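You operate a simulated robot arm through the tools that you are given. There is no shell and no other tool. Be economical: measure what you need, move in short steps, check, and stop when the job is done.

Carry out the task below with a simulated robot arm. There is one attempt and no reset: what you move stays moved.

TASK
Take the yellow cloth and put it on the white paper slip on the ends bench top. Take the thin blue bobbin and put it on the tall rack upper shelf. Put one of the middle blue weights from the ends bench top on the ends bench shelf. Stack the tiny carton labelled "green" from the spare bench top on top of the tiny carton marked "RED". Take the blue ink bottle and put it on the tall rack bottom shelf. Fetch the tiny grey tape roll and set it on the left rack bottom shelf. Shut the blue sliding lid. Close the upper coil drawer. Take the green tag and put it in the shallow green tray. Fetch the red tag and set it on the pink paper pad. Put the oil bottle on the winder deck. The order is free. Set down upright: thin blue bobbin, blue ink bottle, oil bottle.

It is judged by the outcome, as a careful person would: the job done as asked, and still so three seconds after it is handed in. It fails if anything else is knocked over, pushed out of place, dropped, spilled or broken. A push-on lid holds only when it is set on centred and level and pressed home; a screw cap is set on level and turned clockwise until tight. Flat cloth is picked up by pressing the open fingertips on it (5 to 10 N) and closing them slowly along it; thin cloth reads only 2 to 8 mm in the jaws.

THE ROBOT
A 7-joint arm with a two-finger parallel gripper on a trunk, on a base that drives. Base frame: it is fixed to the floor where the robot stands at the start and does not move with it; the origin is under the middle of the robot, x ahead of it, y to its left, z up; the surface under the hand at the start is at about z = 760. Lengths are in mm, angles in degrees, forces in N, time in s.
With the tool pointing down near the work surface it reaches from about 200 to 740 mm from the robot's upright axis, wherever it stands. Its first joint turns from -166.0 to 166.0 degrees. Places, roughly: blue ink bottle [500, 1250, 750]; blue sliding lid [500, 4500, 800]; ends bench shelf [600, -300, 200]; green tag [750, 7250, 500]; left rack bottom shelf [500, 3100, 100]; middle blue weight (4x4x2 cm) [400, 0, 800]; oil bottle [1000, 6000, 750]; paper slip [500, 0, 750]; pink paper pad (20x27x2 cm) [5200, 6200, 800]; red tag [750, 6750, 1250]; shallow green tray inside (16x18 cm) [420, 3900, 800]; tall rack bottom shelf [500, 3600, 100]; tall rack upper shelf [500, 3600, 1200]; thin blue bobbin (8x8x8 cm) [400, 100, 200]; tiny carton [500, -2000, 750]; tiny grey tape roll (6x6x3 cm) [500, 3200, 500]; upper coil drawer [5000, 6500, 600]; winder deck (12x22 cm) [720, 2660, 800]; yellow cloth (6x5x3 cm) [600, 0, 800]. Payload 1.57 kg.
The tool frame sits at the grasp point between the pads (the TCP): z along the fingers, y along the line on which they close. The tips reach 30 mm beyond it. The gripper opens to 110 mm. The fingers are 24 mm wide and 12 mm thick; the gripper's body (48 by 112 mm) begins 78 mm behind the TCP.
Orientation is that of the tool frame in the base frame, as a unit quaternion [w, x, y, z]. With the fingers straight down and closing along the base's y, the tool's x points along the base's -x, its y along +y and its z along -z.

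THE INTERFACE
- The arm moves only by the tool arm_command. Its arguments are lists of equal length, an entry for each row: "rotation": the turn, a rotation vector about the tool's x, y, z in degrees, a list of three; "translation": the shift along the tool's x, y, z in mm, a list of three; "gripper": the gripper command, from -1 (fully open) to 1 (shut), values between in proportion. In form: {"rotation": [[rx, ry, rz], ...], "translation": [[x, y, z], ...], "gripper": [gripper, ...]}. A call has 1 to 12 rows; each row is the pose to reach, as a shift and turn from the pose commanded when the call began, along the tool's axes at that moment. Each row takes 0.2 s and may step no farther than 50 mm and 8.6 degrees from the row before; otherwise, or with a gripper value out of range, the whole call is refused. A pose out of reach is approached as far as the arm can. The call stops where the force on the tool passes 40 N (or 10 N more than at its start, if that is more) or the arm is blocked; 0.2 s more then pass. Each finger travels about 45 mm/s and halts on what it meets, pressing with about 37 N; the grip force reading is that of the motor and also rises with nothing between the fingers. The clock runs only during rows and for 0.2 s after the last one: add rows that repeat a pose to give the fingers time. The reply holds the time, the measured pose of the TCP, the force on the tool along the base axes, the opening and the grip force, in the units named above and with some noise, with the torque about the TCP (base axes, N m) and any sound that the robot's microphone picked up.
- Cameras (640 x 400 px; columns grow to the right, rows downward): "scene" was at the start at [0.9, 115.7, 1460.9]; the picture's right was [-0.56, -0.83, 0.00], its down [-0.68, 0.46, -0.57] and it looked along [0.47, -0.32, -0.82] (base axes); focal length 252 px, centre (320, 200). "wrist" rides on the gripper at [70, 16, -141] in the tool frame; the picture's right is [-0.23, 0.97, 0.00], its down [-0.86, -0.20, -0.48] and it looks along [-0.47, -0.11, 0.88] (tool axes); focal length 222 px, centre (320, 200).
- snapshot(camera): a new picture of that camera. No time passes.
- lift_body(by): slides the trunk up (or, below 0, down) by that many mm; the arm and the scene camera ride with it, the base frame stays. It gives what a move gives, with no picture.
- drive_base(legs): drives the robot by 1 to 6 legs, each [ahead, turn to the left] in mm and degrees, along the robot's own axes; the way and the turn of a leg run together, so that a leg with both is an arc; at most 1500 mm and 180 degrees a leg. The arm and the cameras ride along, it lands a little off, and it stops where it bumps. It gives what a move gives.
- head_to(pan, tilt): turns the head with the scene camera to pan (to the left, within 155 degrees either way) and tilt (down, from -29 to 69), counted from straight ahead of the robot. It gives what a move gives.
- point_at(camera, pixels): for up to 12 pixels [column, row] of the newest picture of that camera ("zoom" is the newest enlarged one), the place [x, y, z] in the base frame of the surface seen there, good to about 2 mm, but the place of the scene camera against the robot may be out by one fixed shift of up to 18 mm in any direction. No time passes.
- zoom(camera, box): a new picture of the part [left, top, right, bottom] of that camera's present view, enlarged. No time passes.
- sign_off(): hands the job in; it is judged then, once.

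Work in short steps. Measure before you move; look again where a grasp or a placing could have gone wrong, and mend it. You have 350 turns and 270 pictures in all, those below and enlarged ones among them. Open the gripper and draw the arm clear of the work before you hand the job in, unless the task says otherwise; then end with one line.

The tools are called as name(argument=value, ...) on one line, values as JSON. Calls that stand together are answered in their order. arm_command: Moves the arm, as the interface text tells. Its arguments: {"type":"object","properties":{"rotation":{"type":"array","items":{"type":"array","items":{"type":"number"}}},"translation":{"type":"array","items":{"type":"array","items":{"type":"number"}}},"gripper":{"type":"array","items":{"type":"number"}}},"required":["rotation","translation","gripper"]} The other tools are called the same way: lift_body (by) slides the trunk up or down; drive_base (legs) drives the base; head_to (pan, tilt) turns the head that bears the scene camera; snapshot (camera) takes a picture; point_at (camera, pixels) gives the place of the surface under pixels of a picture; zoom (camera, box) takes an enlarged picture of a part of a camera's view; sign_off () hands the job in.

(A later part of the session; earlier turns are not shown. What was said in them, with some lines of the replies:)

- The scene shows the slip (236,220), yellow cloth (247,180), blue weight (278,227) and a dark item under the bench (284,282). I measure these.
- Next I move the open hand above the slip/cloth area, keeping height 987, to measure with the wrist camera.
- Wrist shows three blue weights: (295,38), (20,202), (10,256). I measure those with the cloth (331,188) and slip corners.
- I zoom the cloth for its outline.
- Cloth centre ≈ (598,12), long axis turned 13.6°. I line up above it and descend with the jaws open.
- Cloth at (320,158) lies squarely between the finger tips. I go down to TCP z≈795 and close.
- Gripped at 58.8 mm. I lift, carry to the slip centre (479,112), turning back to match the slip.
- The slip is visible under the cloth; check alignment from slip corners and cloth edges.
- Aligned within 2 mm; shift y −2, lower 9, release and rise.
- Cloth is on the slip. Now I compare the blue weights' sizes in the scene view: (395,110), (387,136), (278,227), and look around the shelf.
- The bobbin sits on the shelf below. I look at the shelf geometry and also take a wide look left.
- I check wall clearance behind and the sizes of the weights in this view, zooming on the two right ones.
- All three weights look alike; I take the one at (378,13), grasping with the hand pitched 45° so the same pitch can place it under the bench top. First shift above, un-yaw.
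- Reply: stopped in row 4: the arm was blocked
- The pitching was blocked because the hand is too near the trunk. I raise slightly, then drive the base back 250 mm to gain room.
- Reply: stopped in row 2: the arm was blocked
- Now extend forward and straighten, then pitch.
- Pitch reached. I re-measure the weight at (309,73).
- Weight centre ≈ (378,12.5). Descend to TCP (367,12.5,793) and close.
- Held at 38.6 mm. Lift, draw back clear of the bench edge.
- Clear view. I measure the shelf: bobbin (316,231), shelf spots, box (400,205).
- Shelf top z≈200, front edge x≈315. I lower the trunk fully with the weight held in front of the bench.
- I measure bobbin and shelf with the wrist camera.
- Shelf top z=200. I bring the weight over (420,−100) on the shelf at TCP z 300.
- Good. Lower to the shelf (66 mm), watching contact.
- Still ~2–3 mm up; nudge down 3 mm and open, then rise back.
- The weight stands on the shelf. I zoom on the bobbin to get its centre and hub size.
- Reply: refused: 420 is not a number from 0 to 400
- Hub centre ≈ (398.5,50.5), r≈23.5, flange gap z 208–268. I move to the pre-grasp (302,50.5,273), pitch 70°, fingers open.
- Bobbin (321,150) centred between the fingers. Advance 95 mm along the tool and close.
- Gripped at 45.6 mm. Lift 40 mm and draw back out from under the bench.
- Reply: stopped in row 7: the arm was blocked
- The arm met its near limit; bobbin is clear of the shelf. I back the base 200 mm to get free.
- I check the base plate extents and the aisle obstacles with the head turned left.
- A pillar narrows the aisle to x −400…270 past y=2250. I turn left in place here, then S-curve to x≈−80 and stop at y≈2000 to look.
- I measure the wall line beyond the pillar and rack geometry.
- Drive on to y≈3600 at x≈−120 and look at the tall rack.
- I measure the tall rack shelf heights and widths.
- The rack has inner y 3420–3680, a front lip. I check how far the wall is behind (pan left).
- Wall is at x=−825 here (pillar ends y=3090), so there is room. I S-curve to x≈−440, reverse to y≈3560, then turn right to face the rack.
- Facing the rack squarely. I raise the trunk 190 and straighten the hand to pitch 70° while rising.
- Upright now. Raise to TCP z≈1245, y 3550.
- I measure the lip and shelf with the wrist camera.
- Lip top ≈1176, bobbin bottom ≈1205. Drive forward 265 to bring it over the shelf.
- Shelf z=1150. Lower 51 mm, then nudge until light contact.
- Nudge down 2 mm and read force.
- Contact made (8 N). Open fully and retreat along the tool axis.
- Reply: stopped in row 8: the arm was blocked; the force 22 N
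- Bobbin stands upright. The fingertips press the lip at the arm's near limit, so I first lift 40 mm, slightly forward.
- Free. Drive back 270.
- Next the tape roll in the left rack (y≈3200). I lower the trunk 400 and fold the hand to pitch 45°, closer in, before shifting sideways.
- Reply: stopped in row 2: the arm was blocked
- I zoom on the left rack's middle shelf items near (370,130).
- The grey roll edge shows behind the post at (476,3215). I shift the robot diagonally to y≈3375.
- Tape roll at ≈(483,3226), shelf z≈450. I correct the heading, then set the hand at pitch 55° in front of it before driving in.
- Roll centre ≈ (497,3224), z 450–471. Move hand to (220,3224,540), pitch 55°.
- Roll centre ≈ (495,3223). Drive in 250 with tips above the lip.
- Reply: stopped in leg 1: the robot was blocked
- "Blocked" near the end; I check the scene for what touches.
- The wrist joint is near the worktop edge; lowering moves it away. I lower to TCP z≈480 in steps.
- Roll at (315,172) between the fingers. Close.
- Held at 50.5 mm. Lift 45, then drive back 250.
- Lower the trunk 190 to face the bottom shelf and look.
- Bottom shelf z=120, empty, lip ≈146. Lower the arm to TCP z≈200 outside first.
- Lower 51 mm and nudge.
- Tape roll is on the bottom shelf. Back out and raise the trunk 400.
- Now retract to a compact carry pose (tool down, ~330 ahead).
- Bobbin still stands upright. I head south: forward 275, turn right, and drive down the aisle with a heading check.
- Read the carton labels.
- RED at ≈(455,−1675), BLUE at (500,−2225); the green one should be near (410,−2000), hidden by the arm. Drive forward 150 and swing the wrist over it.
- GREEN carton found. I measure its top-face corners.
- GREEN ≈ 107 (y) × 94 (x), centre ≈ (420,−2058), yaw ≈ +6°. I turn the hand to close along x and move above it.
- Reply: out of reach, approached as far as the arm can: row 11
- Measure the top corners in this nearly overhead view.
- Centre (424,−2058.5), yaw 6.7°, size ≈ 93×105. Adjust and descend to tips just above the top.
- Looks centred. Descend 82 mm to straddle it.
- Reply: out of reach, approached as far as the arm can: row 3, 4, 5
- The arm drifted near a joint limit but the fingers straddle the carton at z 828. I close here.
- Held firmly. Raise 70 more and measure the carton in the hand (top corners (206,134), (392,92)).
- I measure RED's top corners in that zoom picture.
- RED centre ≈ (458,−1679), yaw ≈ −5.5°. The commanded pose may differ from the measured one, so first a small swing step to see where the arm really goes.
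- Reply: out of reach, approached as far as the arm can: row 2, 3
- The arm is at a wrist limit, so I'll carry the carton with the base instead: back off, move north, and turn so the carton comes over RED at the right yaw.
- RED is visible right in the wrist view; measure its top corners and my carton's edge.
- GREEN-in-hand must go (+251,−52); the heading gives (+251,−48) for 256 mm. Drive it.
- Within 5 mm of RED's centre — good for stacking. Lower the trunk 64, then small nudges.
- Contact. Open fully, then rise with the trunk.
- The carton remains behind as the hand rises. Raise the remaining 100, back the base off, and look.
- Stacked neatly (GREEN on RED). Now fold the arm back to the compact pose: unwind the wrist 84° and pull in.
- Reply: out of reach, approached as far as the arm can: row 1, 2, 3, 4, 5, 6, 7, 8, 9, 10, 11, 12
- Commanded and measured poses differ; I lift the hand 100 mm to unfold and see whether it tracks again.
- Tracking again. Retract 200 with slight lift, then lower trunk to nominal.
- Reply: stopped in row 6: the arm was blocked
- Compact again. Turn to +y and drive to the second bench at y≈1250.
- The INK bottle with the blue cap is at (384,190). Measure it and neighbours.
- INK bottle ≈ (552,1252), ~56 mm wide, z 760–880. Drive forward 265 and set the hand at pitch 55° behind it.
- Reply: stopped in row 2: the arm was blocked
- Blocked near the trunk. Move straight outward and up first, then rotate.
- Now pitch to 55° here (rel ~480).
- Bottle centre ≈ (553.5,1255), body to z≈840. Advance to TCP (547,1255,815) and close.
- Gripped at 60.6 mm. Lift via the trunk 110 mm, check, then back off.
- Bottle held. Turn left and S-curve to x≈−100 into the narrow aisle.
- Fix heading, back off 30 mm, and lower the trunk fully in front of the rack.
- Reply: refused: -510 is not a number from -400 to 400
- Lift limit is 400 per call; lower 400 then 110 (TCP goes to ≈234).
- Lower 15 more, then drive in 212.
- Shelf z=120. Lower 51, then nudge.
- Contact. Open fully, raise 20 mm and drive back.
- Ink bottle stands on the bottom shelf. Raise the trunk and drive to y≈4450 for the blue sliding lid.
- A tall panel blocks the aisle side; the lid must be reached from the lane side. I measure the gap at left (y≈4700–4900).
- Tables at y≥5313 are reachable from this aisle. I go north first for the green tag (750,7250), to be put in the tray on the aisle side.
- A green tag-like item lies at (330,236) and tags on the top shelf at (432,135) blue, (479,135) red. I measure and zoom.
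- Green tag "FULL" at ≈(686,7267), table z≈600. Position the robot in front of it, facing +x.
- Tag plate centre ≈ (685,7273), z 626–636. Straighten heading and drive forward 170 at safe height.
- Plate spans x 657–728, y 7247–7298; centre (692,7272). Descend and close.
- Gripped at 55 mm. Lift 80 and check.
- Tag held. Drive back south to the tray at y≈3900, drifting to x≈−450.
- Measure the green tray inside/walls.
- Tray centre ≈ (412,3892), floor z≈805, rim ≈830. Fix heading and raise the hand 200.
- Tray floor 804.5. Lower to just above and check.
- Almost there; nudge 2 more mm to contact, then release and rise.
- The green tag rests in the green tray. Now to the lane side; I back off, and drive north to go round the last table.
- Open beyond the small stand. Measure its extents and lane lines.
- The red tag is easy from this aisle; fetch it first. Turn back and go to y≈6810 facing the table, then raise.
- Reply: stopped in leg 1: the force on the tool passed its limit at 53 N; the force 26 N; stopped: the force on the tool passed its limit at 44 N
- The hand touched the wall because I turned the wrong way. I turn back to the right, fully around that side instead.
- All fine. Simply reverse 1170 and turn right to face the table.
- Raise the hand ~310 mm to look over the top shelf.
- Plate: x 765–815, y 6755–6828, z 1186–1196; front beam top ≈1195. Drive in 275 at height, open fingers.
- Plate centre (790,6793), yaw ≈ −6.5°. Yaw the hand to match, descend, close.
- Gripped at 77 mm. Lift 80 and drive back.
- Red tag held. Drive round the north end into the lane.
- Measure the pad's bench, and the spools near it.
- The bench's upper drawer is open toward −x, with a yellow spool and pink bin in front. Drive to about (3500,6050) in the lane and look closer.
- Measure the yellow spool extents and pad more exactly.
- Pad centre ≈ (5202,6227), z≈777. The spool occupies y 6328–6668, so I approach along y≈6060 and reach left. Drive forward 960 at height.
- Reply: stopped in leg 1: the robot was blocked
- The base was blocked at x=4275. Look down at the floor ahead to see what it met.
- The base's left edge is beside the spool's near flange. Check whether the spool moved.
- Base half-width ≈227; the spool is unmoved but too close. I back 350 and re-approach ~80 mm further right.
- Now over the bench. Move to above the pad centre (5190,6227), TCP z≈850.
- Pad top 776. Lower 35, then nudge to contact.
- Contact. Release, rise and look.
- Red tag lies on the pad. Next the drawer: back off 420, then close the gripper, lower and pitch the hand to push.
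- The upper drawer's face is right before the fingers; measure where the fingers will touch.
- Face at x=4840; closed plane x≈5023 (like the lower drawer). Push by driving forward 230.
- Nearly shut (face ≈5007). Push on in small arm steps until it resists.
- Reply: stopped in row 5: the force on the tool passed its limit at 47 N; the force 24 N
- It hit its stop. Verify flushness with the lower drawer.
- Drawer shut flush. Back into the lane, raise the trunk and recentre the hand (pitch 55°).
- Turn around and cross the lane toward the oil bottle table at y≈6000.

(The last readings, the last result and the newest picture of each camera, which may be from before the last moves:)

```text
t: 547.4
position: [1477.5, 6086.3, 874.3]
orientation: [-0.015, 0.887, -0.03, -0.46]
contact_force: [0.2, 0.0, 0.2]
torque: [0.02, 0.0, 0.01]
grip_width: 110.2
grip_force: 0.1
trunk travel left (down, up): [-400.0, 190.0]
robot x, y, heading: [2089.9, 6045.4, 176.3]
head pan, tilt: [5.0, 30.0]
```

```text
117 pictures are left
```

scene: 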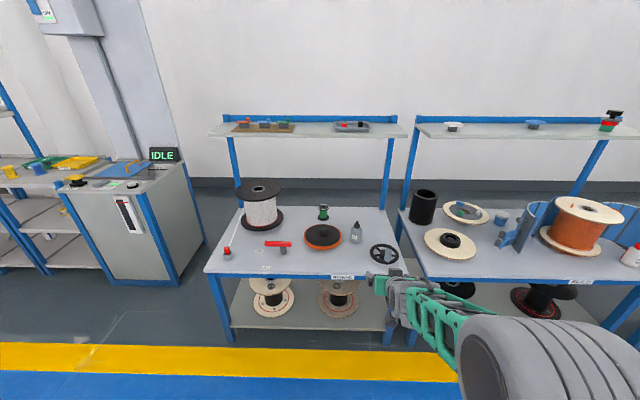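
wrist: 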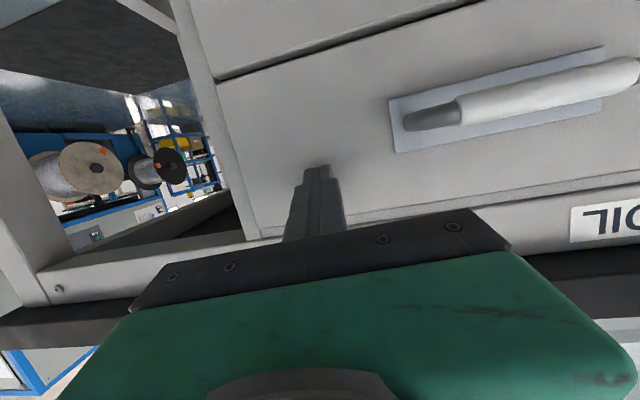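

Zoom to identify the oil bottle (candidates (356,230) and (632,255)).

zoom(camera="scene", box=[290, 190, 420, 290])

point_at(camera="scene", pixels=[[356, 234], [356, 241], [632, 255], [378, 253], [322, 237], [240, 265], [390, 270], [100, 182], [125, 170], [350, 272]])

zoom(camera="scene", box=[50, 130, 200, 230])

```text
4.00 times, centred on (355, 240) of scene
```

zoom: 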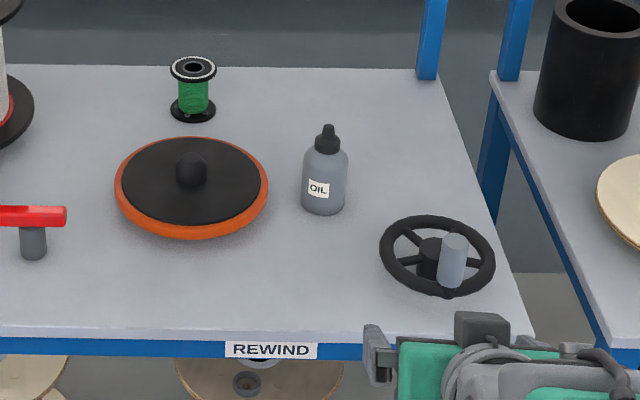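

```text
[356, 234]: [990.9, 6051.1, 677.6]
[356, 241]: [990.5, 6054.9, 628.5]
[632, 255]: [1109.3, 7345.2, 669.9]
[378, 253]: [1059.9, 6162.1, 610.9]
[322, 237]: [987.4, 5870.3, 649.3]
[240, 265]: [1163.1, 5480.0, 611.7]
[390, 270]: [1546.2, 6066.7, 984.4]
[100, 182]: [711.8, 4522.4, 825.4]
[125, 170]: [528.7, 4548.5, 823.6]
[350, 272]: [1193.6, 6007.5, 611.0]
```

```text
4.00 times, centred on (125, 180) of scene
```

zoom: 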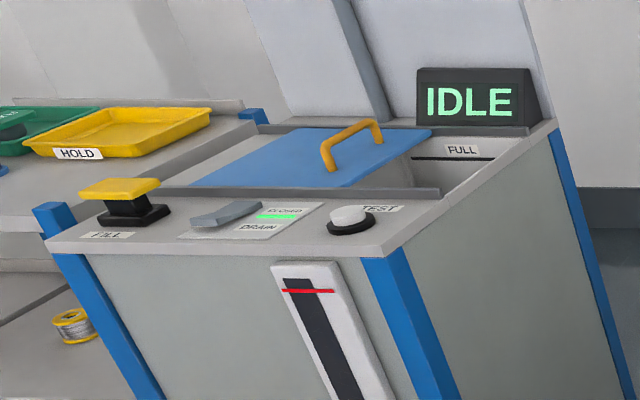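

OIL bottle at ≈(975,6052), table z≈600. Fix heading and drive forward 385.

drive_base(legs=[[0, 3.5], [385, 0]])

snapshot(camera="wrist")

```text
t: 550.3
position: [1086.3, 6060.6, 875.3]
orientation: [-0.004, 0.887, -0.009, -0.461]
contact_force: [-0.9, 0.3, 0.2]
torque: [0.01, 0.02, -0.02]
grip_width: 110.0
grip_force: 0.2
trunk travel left (down, up): [-400.0, 190.0]
robot x, y, heading: [1697.5, 6048.3, 179.1]
head pan, tilt: [5.0, 30.0]
```

```text
114 pictures are left
```

wrist: 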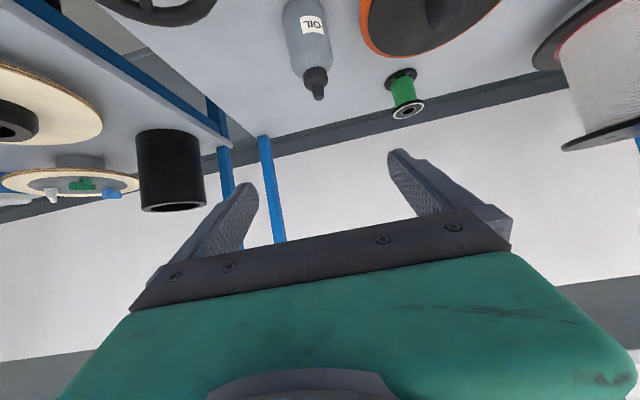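

point_at(camera="wrist", pixels=[[308, 35], [285, 25], [331, 20], [307, 10], [312, 60], [316, 80], [300, 70], [330, 60], [367, 30]])

```text
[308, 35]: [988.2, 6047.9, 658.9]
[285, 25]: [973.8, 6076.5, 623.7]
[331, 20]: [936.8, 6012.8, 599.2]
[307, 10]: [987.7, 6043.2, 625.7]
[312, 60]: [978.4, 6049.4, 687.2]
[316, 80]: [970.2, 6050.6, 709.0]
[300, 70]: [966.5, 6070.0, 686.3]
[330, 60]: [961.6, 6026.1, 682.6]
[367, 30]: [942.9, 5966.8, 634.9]
```

Bottle centre ≈ (962,6049), r≈26. Approach most of the way and check.

arm_command(rotation=[[0, 0, 0], [0, 0, 0], [0, 0, 0], [0, 0, 0], [0, 0, 0]], translation=[[20, 3, 38], [40, 6, 76], [60, 9, 114], [75, 11, 143], [82, 11.6, 158]], gripper=[-0.56, -0.56, -0.56, -0.56, -0.56])

snapshot(camera="wrist")

point_at(camera="wrist", pixels=[[308, 120], [308, 150], [290, 130], [330, 130]])

```text
t: 551.5
position: [1004.6, 6049.3, 717.7]
orientation: [-0.004, 0.887, -0.009, -0.461]
contact_force: [-0.6, -0.3, -0.6]
torque: [0.01, 0.0, 0.02]
grip_width: 85.5
grip_force: 0.1
trunk travel left (down, up): [-400.0, 190.0]
robot x, y, heading: [1698.5, 6046.1, 179.2]
head pan, tilt: [5.0, 30.0]
```

```text
113 pictures are left
```

wrist: 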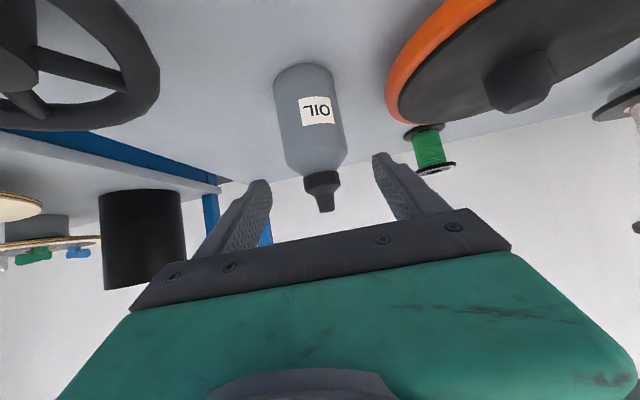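

```text
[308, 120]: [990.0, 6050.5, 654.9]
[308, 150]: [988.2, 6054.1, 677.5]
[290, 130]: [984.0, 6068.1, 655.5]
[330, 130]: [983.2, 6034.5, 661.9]
```

Good alignment; finish the approach and close.

arm_command(rotation=[[0, 0, 0], [0, 0, 0], [0, 0, 0], [0, 0, 0], [0, 0, 0], [0, 0, 0], [0, 0, 0], [0, 0, 0]], translation=[[14, 0, 26], [28, 0, 52], [36, -0.7, 66], [36, -0.7, 66], [36, -0.7, 66], [36, -0.7, 66], [36, -0.7, 66], [36, -0.7, 66]], gripper=[-0.56, -0.56, -0.56, -0.4, 0, 0.4, 0.6, 0.6])

snapshot(camera="wrist")

```text
t: 553.3
position: [971.8, 6051.9, 649.2]
orientation: [-0.004, 0.887, -0.009, -0.461]
contact_force: [-0.2, -0.1, 0.3]
torque: [0.04, 0.01, 0.01]
grip_width: 58.2
grip_force: 37.2
trunk travel left (down, up): [-400.0, 190.0]
robot x, y, heading: [1700.4, 6049.6, 179.2]
head pan, tilt: [5.0, 30.0]
```

```text
112 pictures are left
```

wrist: 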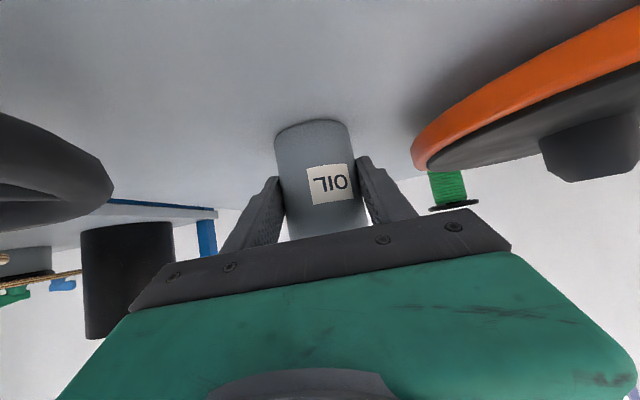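

Held at 58 mm. Raise the trunk 190 and back out.

lift_body(by=190)

snapshot(camera="wrist")

drive_base(legs=[[-500, 0]])

```text
t: 555.4
position: [972.6, 6052.0, 837.7]
orientation: [-0.004, 0.887, -0.009, -0.461]
contact_force: [-0.3, -0.4, -1.4]
torque: [0.01, 0.02, 0.01]
grip_width: 58.6
grip_force: 37.0
trunk travel left (down, up): [-590.0, 0.0]
robot x, y, heading: [1697.5, 6047.7, 179.3]
head pan, tilt: [5.0, 30.0]
```

```text
111 pictures are left
```

wrist: 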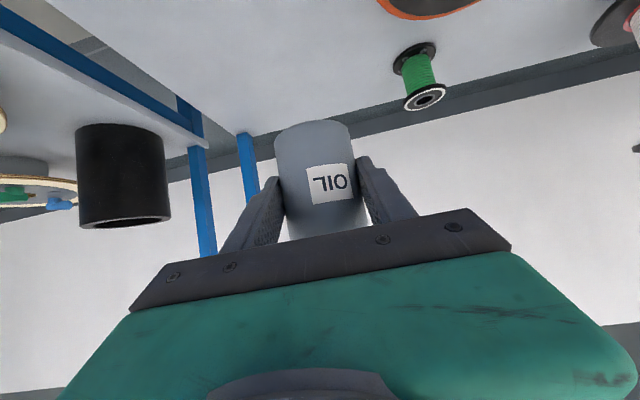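

```text
t: 558.2
position: [1463.9, 6042.3, 837.9]
orientation: [-0.003, 0.888, -0.007, -0.46]
contact_force: [0.3, 0.5, -1.5]
torque: [-0.03, -0.03, 0.0]
grip_width: 58.4
grip_force: 37.0
trunk travel left (down, up): [-590.0, 0.0]
robot x, y, heading: [2194.6, 6043.2, 179.5]
head pan, tilt: [5.0, 30.0]
```

Raise/retract the bottle, then drive south along the lane to y≈2660 and face the winder unit.

arm_command(rotation=[[0, 0, 0], [0, 0, 0], [0, 0, 0], [0, 0, 0], [0, 0, 0]], translation=[[-10, 0, -38], [-20, 0, -76], [-31, 0, -114], [-41, 0, -151], [-41, 0, -151]], gripper=[0.6, 0.6, 0.6, 0.6, 0.6])

drive_base(legs=[[0, 90.5], [1500, 0], [1500, 0], [390, 0], [0, -90]])

head_to(pan=5, tilt=25)

snapshot(camera="scene")

```text
t: 559.5
position: [1560.0, 6040.1, 957.4]
orientation: [-0.002, 0.887, -0.006, -0.462]
contact_force: [0.9, -0.5, -1.9]
torque: [-0.01, -0.07, -0.01]
grip_width: 58.4
grip_force: 37.2
trunk travel left (down, up): [-590.0, 0.0]
robot x, y, heading: [2191.4, 6042.8, 179.4]
head pan, tilt: [5.0, 30.0]
```

```text
t: 583.5
position: [1607.7, 2641.4, 957.3]
orientation: [0.004, 0.887, 0.007, -0.461]
contact_force: [-0.6, 0.1, -1.4]
torque: [0.02, -0.04, 0.02]
grip_width: 58.2
grip_force: 36.7
trunk travel left (down, up): [-590.0, 0.0]
robot x, y, heading: [2234.2, 2663.3, -178.8]
head pan, tilt: [5.0, 30.0]
```

```text
t: 584.2
position: [1606.6, 2641.8, 956.6]
orientation: [0.004, 0.888, 0.007, -0.46]
contact_force: [-0.1, 0.3, -2.0]
torque: [-0.01, -0.01, 0.02]
grip_width: 58.1
grip_force: 36.6
trunk travel left (down, up): [-590.0, 0.0]
robot x, y, heading: [2242.4, 2664.8, -178.8]
head pan, tilt: [5.0, 25.0]
```

```text
110 pictures are left
```

scene: 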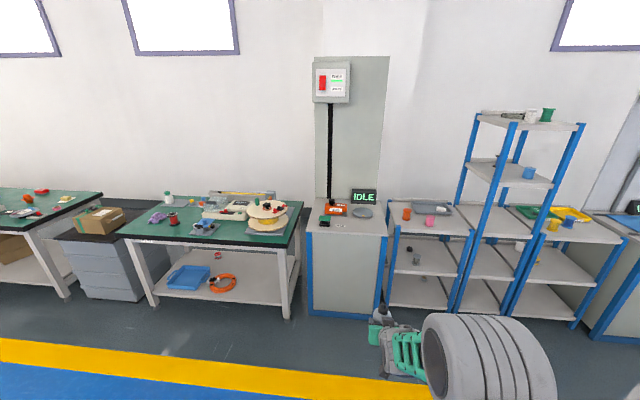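

Zoom on the winder unit top.

zoom(camera="scene", box=[295, 180, 400, 250])

point_at(camera="zoom", pixels=[[180, 200], [250, 200], [260, 280], [420, 215], [120, 250], [300, 320], [480, 260], [380, 290], [530, 320], [80, 320], [350, 240], [420, 320]])

```text
5.71 times, centred on (348, 215) of scene
```

zoom: 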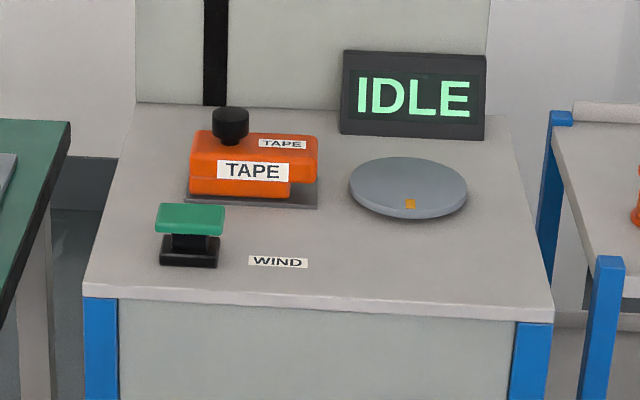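

```text
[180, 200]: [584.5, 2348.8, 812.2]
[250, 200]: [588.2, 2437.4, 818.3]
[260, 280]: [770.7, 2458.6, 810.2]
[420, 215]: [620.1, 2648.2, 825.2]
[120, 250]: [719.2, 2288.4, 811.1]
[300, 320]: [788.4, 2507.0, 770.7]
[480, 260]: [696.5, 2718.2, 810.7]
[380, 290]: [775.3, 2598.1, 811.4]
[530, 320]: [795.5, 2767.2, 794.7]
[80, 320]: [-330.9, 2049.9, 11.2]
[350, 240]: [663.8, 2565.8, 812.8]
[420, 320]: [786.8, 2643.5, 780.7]
```

Deck free area ≈ x 660–780, y 2550–2770, z≈800. Fix heading and drive in 850.

drive_base(legs=[[0, -1.2], [850, 0]])

snapshot(camera="wrist")

```text
t: 589.1
position: [742.9, 2645.7, 957.2]
orientation: [0.001, 0.887, 0.001, -0.461]
contact_force: [0.2, 0.1, -1.3]
torque: [0.0, -0.02, 0.0]
grip_width: 58.0
grip_force: 37.1
trunk travel left (down, up): [-590.0, 0.0]
robot x, y, heading: [1372.4, 2660.8, -179.4]
head pan, tilt: [5.0, 25.0]
```

```text
108 pictures are left
```

wrist: 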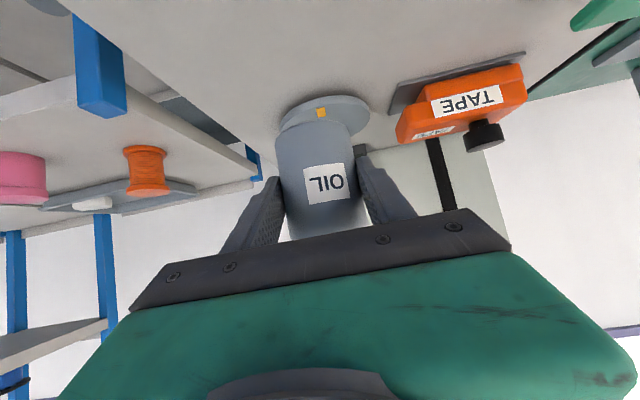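

point_at(camera="wrist", pixels=[[260, 60], [320, 98], [360, 105], [290, 40], [340, 60], [150, 50], [350, 100], [245, 110]])

```text
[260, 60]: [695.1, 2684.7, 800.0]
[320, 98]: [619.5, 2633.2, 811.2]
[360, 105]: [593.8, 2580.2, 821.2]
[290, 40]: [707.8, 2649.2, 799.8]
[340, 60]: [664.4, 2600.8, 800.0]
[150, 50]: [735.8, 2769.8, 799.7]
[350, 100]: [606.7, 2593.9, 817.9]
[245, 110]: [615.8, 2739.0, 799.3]
```

Surface z=800. Lower ~105 with bottle to x≈727, y≈2655.

arm_command(rotation=[[0, 0, 0], [0, 0, 0], [0, 0, 0], [0, 0, 0], [0, 0, 0]], translation=[[25, -4, 20], [50, -8, 40], [70, -10, 57], [80, -10, 65.5], [81, -10, 66.5]], gripper=[0.6, 0.6, 0.6, 0.6, 0.6])

arm_command(rotation=[[0, 0, 0], [0, 0, 0]], translation=[[0.8, 0, 0.6], [1.6, 0, 1.1]], gripper=[0.6, 0.6])

```text
t: 590.3
position: [735.5, 2654.3, 852.8]
orientation: [0.001, 0.887, 0.001, -0.461]
contact_force: [1.1, 0.7, -0.8]
torque: [0.01, -0.01, -0.01]
grip_width: 58.0
grip_force: 36.9
trunk travel left (down, up): [-590.0, 0.0]
robot x, y, heading: [1373.3, 2657.4, -179.6]
head pan, tilt: [5.0, 25.0]
```

```text
t: 590.9
position: [736.5, 2654.9, 852.2]
orientation: [0.001, 0.887, 0.001, -0.461]
contact_force: [-0.2, -0.4, -1.2]
torque: [0.01, -0.03, 0.06]
grip_width: 57.9
grip_force: 36.6
trunk travel left (down, up): [-590.0, 0.0]
robot x, y, heading: [1377.4, 2661.0, -179.6]
head pan, tilt: [5.0, 25.0]
```

arm_command(rotation=[[0, 0, 0], [0, 0, 0]], translation=[[0.8, 0, 0.6], [1.6, 0, 1.1]], gripper=[0.6, 0.6])

```text
t: 591.5
position: [735.1, 2655.4, 848.9]
orientation: [0.001, 0.887, 0.001, -0.461]
contact_force: [0.1, -0.3, -1.0]
torque: [-0.01, 0.02, -0.02]
grip_width: 57.6
grip_force: 36.9
trunk travel left (down, up): [-590.0, 0.0]
robot x, y, heading: [1373.3, 2660.2, -179.4]
head pan, tilt: [5.0, 25.0]
```

arm_command(rotation=[[0, 0, 0], [0, 0, 0]], translation=[[0.8, 0, 0.6], [1.6, 0, 1.1]], gripper=[0.6, 0.6])

```text
t: 592.1
position: [736.8, 2656.6, 849.0]
orientation: [0.001, 0.886, 0.001, -0.463]
contact_force: [2.6, 0.3, 7.1]
torque: [0.27, 0.0, -0.08]
grip_width: 58.1
grip_force: 37.1
trunk travel left (down, up): [-590.0, 0.0]
robot x, y, heading: [1376.6, 2660.6, -179.2]
head pan, tilt: [5.0, 25.0]
```

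Contact. Open and retreat along the tool axis.

arm_command(rotation=[[0, 0, 0], [0, 0, 0], [0, 0, 0], [0, 0, 0], [0, 0, 0], [0, 0, 0], [0, 0, 0], [0, 0, 0]], translation=[[0, 0, 0], [0, 0, 0], [0, 0, 0], [0, 0, 0], [0, 0, -30], [0, 0, -70], [0, 0, -110], [0, 0, -110]], gripper=[0.3, -0.2, -0.7, -0.7, -0.7, -0.7, -0.7, -0.7])

snapshot(camera="wrist")

```text
t: 593.9
position: [826.9, 2657.5, 910.4]
orientation: [0.002, 0.887, 0.003, -0.461]
contact_force: [0.7, 0.3, -1.5]
torque: [-0.02, 0.0, 0.04]
grip_width: 93.4
grip_force: 0.3
trunk travel left (down, up): [-590.0, 0.0]
robot x, y, heading: [1375.2, 2660.6, -179.4]
head pan, tilt: [5.0, 25.0]
```

```text
107 pictures are left
```

wrist: 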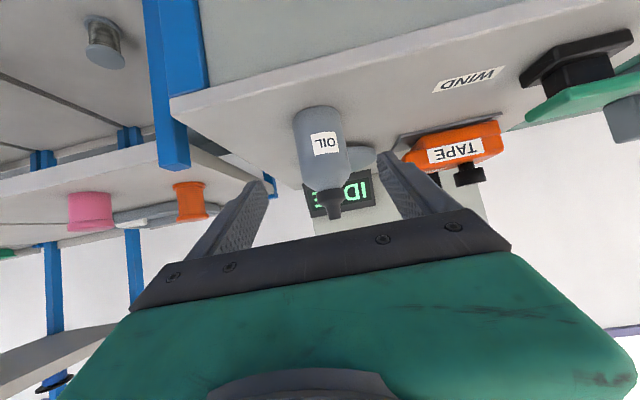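

Oil bottle stands on the deck. Last: the blue sliding lid. Back off, go north to y≈4530.

drive_base(legs=[[-600, 0], [0, -90.5], [1500, 0], [370, 0], [0, 90]])

head_to(pan=5, tilt=25)

snapshot(camera="scene")

```text
t: 613.9
position: [1444.7, 4539.9, 910.8]
orientation: [-0.007, 0.887, -0.016, -0.461]
contact_force: [0.1, -0.5, -0.8]
torque: [0.01, -0.02, 0.02]
grip_width: 93.6
grip_force: 0.0
trunk travel left (down, up): [-590.0, 0.0]
robot x, y, heading: [1991.6, 4519.6, 178.2]
head pan, tilt: [5.0, 25.0]
```

```text
t: 614.5
position: [1446.0, 4538.6, 910.2]
orientation: [-0.008, 0.887, -0.017, -0.461]
contact_force: [0.8, 0.3, 0.1]
torque: [0.01, 0.01, -0.02]
grip_width: 93.5
grip_force: 0.1
trunk travel left (down, up): [-590.0, 0.0]
robot x, y, heading: [1993.0, 4517.7, 178.3]
head pan, tilt: [5.0, 25.0]
```

```text
106 pictures are left
```

scene: 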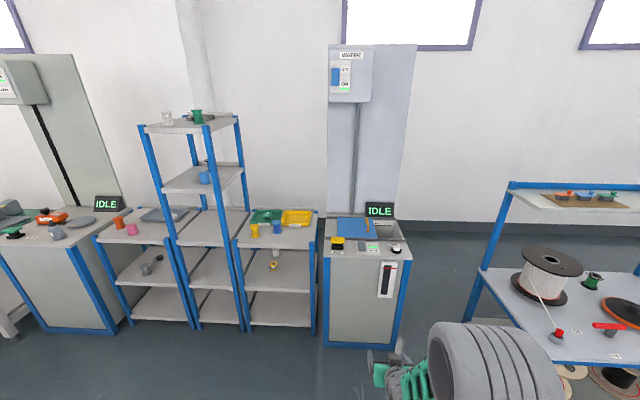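

Zoom on the lid and on the tall rack.

zoom(camera="scene", box=[315, 190, 420, 270])

point_at(camera="zoom", pixels=[[300, 200], [170, 170], [250, 250], [330, 170], [420, 250], [330, 200], [450, 190], [400, 160], [360, 250], [180, 280], [350, 280], [380, 200]])

zoom(camera="scene", box=[130, 100, 330, 330])

```text
5.00 times, centred on (368, 230) of scene
```

zoom: 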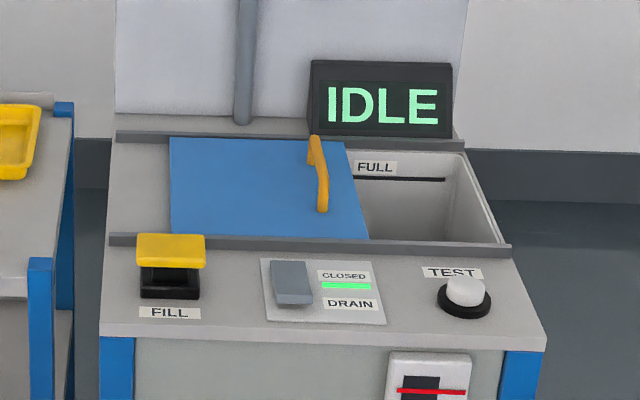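

```text
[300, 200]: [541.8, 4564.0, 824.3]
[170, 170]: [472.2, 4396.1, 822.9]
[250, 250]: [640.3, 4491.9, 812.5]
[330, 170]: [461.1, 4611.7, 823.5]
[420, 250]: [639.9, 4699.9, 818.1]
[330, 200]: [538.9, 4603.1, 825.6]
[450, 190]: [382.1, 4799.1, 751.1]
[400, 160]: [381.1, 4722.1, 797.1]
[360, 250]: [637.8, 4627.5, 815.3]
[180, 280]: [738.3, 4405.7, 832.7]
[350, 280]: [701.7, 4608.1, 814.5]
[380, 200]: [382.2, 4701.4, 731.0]
```

```text
1.74 times, centred on (230, 215) of scene
```

zoom: 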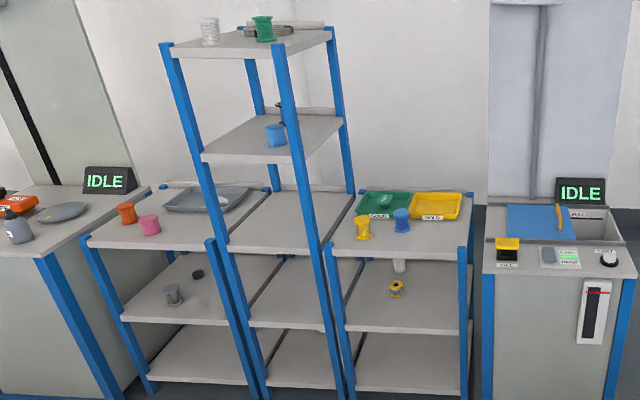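

Lid spans y≈4396–4625; opening to ≈4800, so it must slide +y ~180 via the orange handle. First set the hand tool-down, then drive in.

arm_command(rotation=[[0, 7.9, 0], [0, 15.8, 0], [0, 23.7, 0], [0, 31.6, 0], [0, 39.4, 0], [0, 47.3, 0], [0, 55, 0], [0, 55, 0]], translation=[[-15, 0, 0], [-30, 0, 0], [-45, 0, 0], [-60, 0, 0], [-75, 0, 0], [-90, 0, 0], [-105, 0, 0], [-108, 0, 0]], gripper=[-0.3, 0, 0.5, 1, 1, 1, 1, 1])

drive_base(legs=[[0, 1.7], [830, 0]])

snapshot(camera="wrist")

```text
t: 616.3
position: [1382.6, 4541.0, 998.5]
orientation: [0.001, 1.0, -0.017, 0.002]
contact_force: [0.3, 0.2, -0.3]
torque: [0.0, -0.05, -0.01]
grip_width: 0.5
grip_force: 21.3
trunk travel left (down, up): [-590.0, 0.0]
robot x, y, heading: [1994.0, 4519.5, 178.3]
head pan, tilt: [5.0, 25.0]
```

```text
t: 621.1
position: [547.7, 4529.0, 997.6]
orientation: [0.001, 1.0, -0.006, 0.001]
contact_force: [-0.2, 0.3, -1.0]
torque: [0.03, 0.01, 0.0]
grip_width: 0.0
grip_force: 21.4
trunk travel left (down, up): [-590.0, 0.0]
robot x, y, heading: [1160.1, 4519.4, 179.9]
head pan, tilt: [5.0, 25.0]
```

```text
103 pictures are left
```

wrist: 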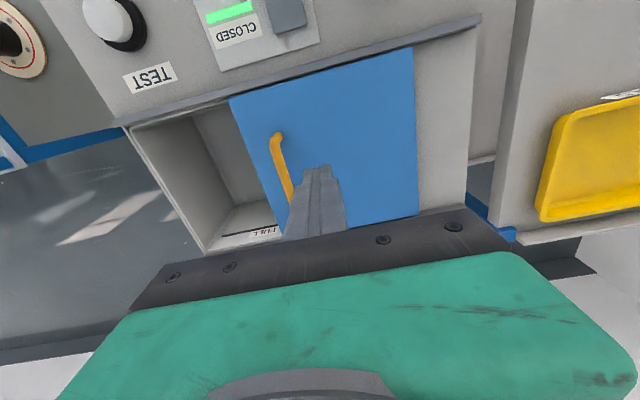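

zoom(camera="wrist", box=[220, 90, 360, 240])

point_at(camera="wrist", pixels=[[277, 136], [275, 150], [284, 175], [290, 198], [255, 130], [320, 120], [400, 120], [245, 125], [150, 140], [210, 235], [272, 140], [240, 108]])

```text
2.67 times, centred on (290, 165) of wrist
```

zoom: 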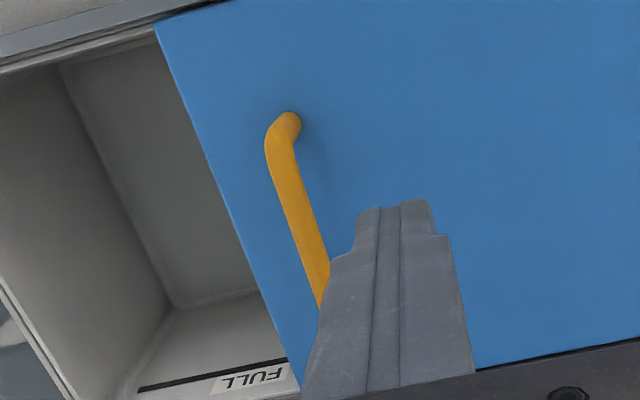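

```text
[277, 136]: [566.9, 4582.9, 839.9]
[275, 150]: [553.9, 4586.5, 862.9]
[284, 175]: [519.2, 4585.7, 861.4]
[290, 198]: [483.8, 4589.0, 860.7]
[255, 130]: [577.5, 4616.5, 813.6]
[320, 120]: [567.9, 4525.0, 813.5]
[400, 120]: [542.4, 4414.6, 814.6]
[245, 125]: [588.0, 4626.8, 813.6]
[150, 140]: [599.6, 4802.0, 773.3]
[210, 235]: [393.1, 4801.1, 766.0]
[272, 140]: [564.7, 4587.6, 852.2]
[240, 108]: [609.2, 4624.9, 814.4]
```

Handle bar at y≈4586, z≤862, x≈460–560; lid z=814. I lower closed fingers on its −y side (x≈515, y≈4552, tips z≈830).

arm_command(rotation=[[0, 0, 0], [0, 0, 0], [0, 0, 0], [0, 0, 0], [0, 0, 0]], translation=[[-16, -10, 30], [-32, -20, 60], [-32, -21, 100], [-32, -21, 130], [-32, -21, 136]], gripper=[1, 1, 1, 1, 1])

snapshot(camera="wrist")

```text
t: 622.3
position: [518.4, 4549.2, 860.9]
orientation: [0.001, 1.0, -0.005, 0.001]
contact_force: [-0.6, 0.1, 0.7]
torque: [-0.01, -0.01, 0.05]
grip_width: 0.1
grip_force: 20.9
trunk travel left (down, up): [-590.0, 0.0]
robot x, y, heading: [1158.2, 4524.4, 179.7]
head pan, tilt: [5.0, 25.0]
```

```text
101 pictures are left
```

wrist: 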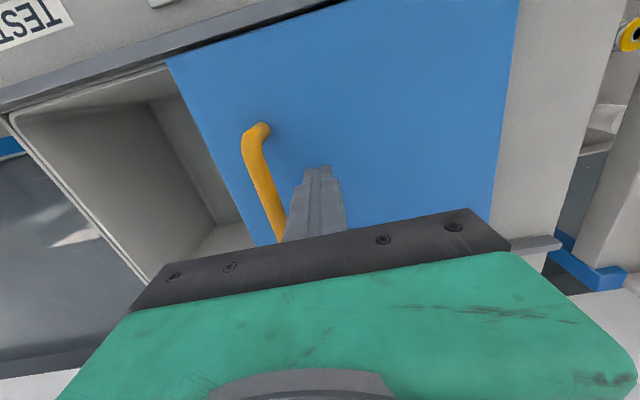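

Fingers beside the bar. Push toward +y (tool −y) in steps.

arm_command(rotation=[[0, 0, 0], [0, 0, 0], [0, 0, 0], [0, 0, 0], [0, 0, 0], [0, 0, 0], [0, 0, 0], [0, 0, 0], [0, 0, 0], [0, 0, 0]], translation=[[0, -12, 0], [0, -24, 0], [0, -40, 0], [0, -56, 0], [0, -72, 0], [0, -88, 0], [0, -104, 0], [0, -120, 0], [0, -136, 0], [0, -152, 0]], gripper=[1, 1, 1, 1, 1, 1, 1, 1, 1, 1])

snapshot(camera="wrist")

```text
t: 624.5
position: [519.4, 4701.2, 860.8]
orientation: [0.0, 1.0, -0.005, 0.001]
contact_force: [0.0, -0.2, 0.2]
torque: [-0.03, -0.01, 0.02]
grip_width: 0.1
grip_force: 21.3
trunk travel left (down, up): [-590.0, 0.0]
robot x, y, heading: [1158.5, 4522.4, 179.7]
head pan, tilt: [5.0, 25.0]
```

```text
100 pictures are left
```

wrist: 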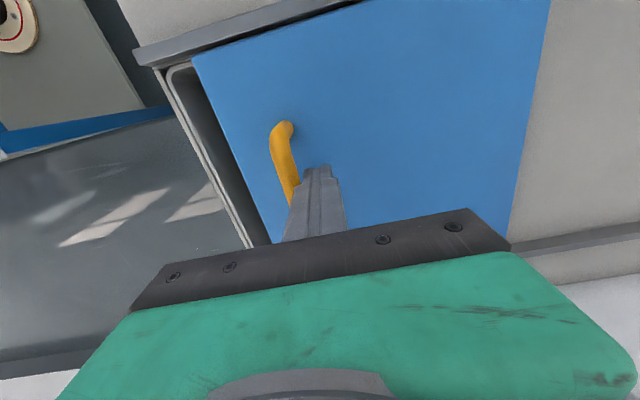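

It slides nicely; continue until it resists.

arm_command(rotation=[[0, 0, 0], [0, 0, 0], [0, 0, 0], [0, 0, 0], [0, 0, 0], [0, 0, 0], [0, 0, 0]], translation=[[0, -10, 0], [0, -20, 0], [0, -28, 0], [0, -36, 0], [0, -42, 0], [0, -48, 0], [0, -54, 0]], gripper=[1, 1, 1, 1, 1, 1, 1])

snapshot(camera="wrist")

```text
t: 625.9
position: [520.2, 4738.3, 861.2]
orientation: [0.004, 1.0, 0.005, 0.003]
contact_force: [2.0, -16.8, 5.9]
torque: [-0.08, 0.01, -0.13]
grip_width: 0.0
grip_force: 21.1
trunk travel left (down, up): [-590.0, 0.0]
robot x, y, heading: [1157.5, 4526.4, -179.5]
head pan, tilt: [5.0, 25.0]
stopped in row 7: the force on the tool passed its limit at 47 N (the readings are from after the stop); the commanded pose is now the measured one
```

```text
99 pictures are left
```

wrist: 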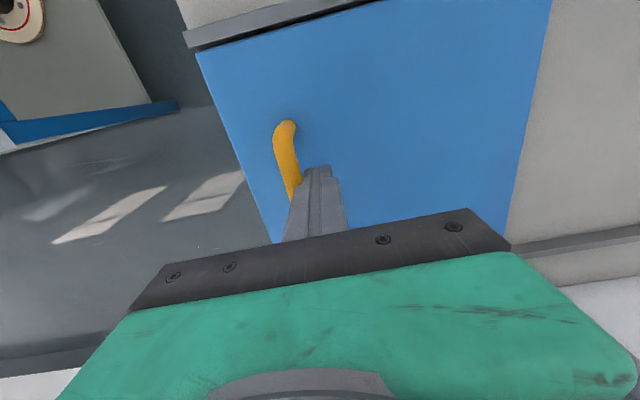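

Hit the end stop; the opening is covered. Step back 15 mm, rise, and drive off to verify.

arm_command(rotation=[[0, 0, 0], [0, 0, 0], [0, 0, 0], [0, 0, 0], [0, 0, 0], [0, 0, 0]], translation=[[0, 15, 0], [0, 15, -30], [0, 15, -70], [0, 15, -110], [0, 15, -140], [0, 15, -140]], gripper=[1, 1, 0.5, 0, -0.5, -1])

drive_base(legs=[[-700, 0]])

snapshot(camera="scene")

zoom(camera="scene", box=[280, 190, 430, 290])

```text
t: 627.3
position: [523.1, 4727.6, 1003.4]
orientation: [0.004, 1.0, 0.003, 0.002]
contact_force: [0.2, -0.5, -0.4]
torque: [0.0, 0.0, -0.01]
grip_width: 80.2
grip_force: 0.0
trunk travel left (down, up): [-590.0, 0.0]
robot x, y, heading: [1160.4, 4522.5, -180.0]
head pan, tilt: [5.0, 25.0]
```

```text
t: 631.1
position: [1206.5, 4728.4, 1003.1]
orientation: [0.003, 1.0, 0.005, 0.003]
contact_force: [0.6, -0.1, 0.2]
torque: [0.0, 0.0, 0.01]
grip_width: 110.2
grip_force: 0.0
trunk travel left (down, up): [-590.0, 0.0]
robot x, y, heading: [1846.5, 4526.5, -179.7]
head pan, tilt: [5.0, 25.0]
```

```text
98 pictures are left
```

scene: 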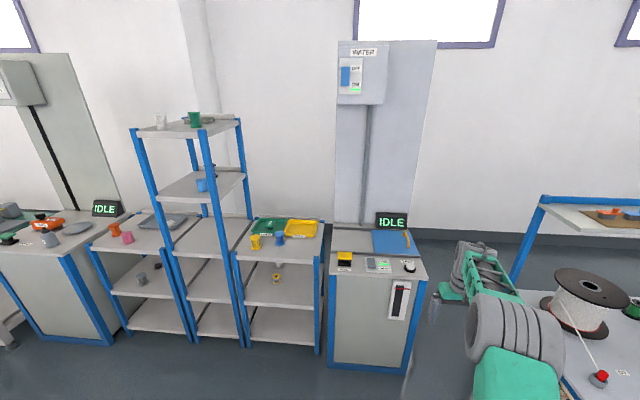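

```text
4.00 times, centred on (355, 240) of scene
```

zoom: 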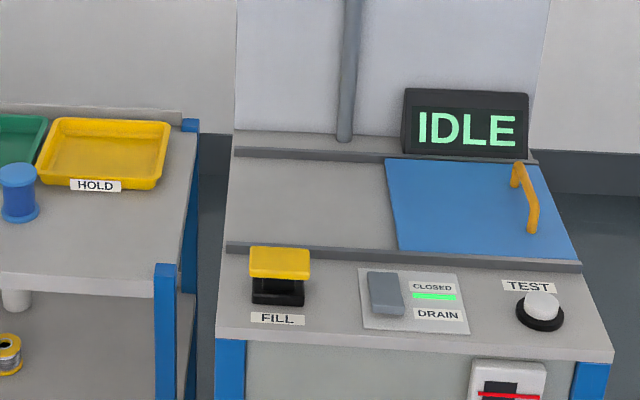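

Lid shut. A final zoom on the tall rack to confirm the bobbin and the ink bottle.

zoom(camera="scene", box=[120, 150, 280, 370])

zoom(camera="scene", box=[150, 150, 270, 220])

```text
1.82 times, centred on (200, 260) of scene
```

zoom: 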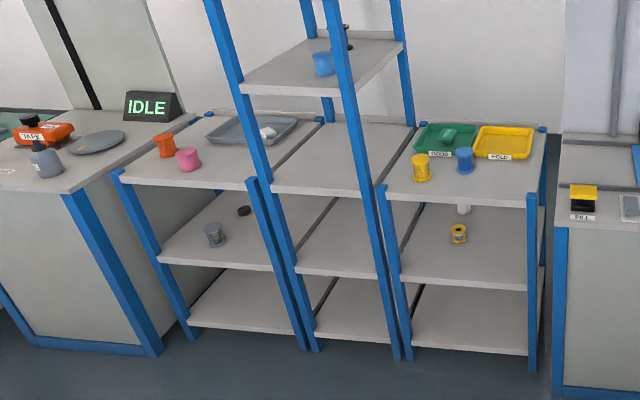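

```text
5.33 times, centred on (210, 185) of scene
```

zoom: 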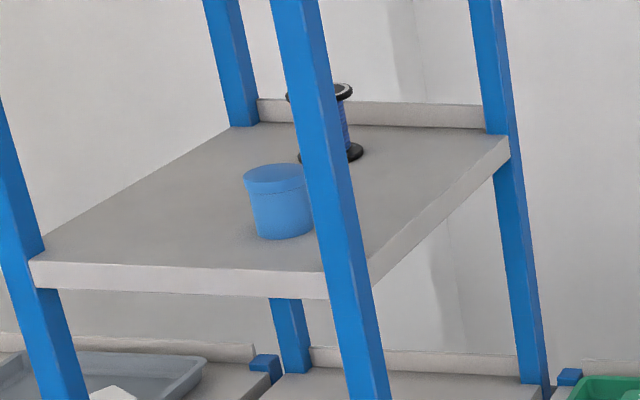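

Everything is placed, the gripper is open and the arm is clear. I hand the job in.

sign_off()

```text
The job is handed in.
```

All eleven items are done and the job is handed in. One slip on the way: while turning, the open gripper pressed against the wall at about 50 N. It held nothing and worked normally afterwards.
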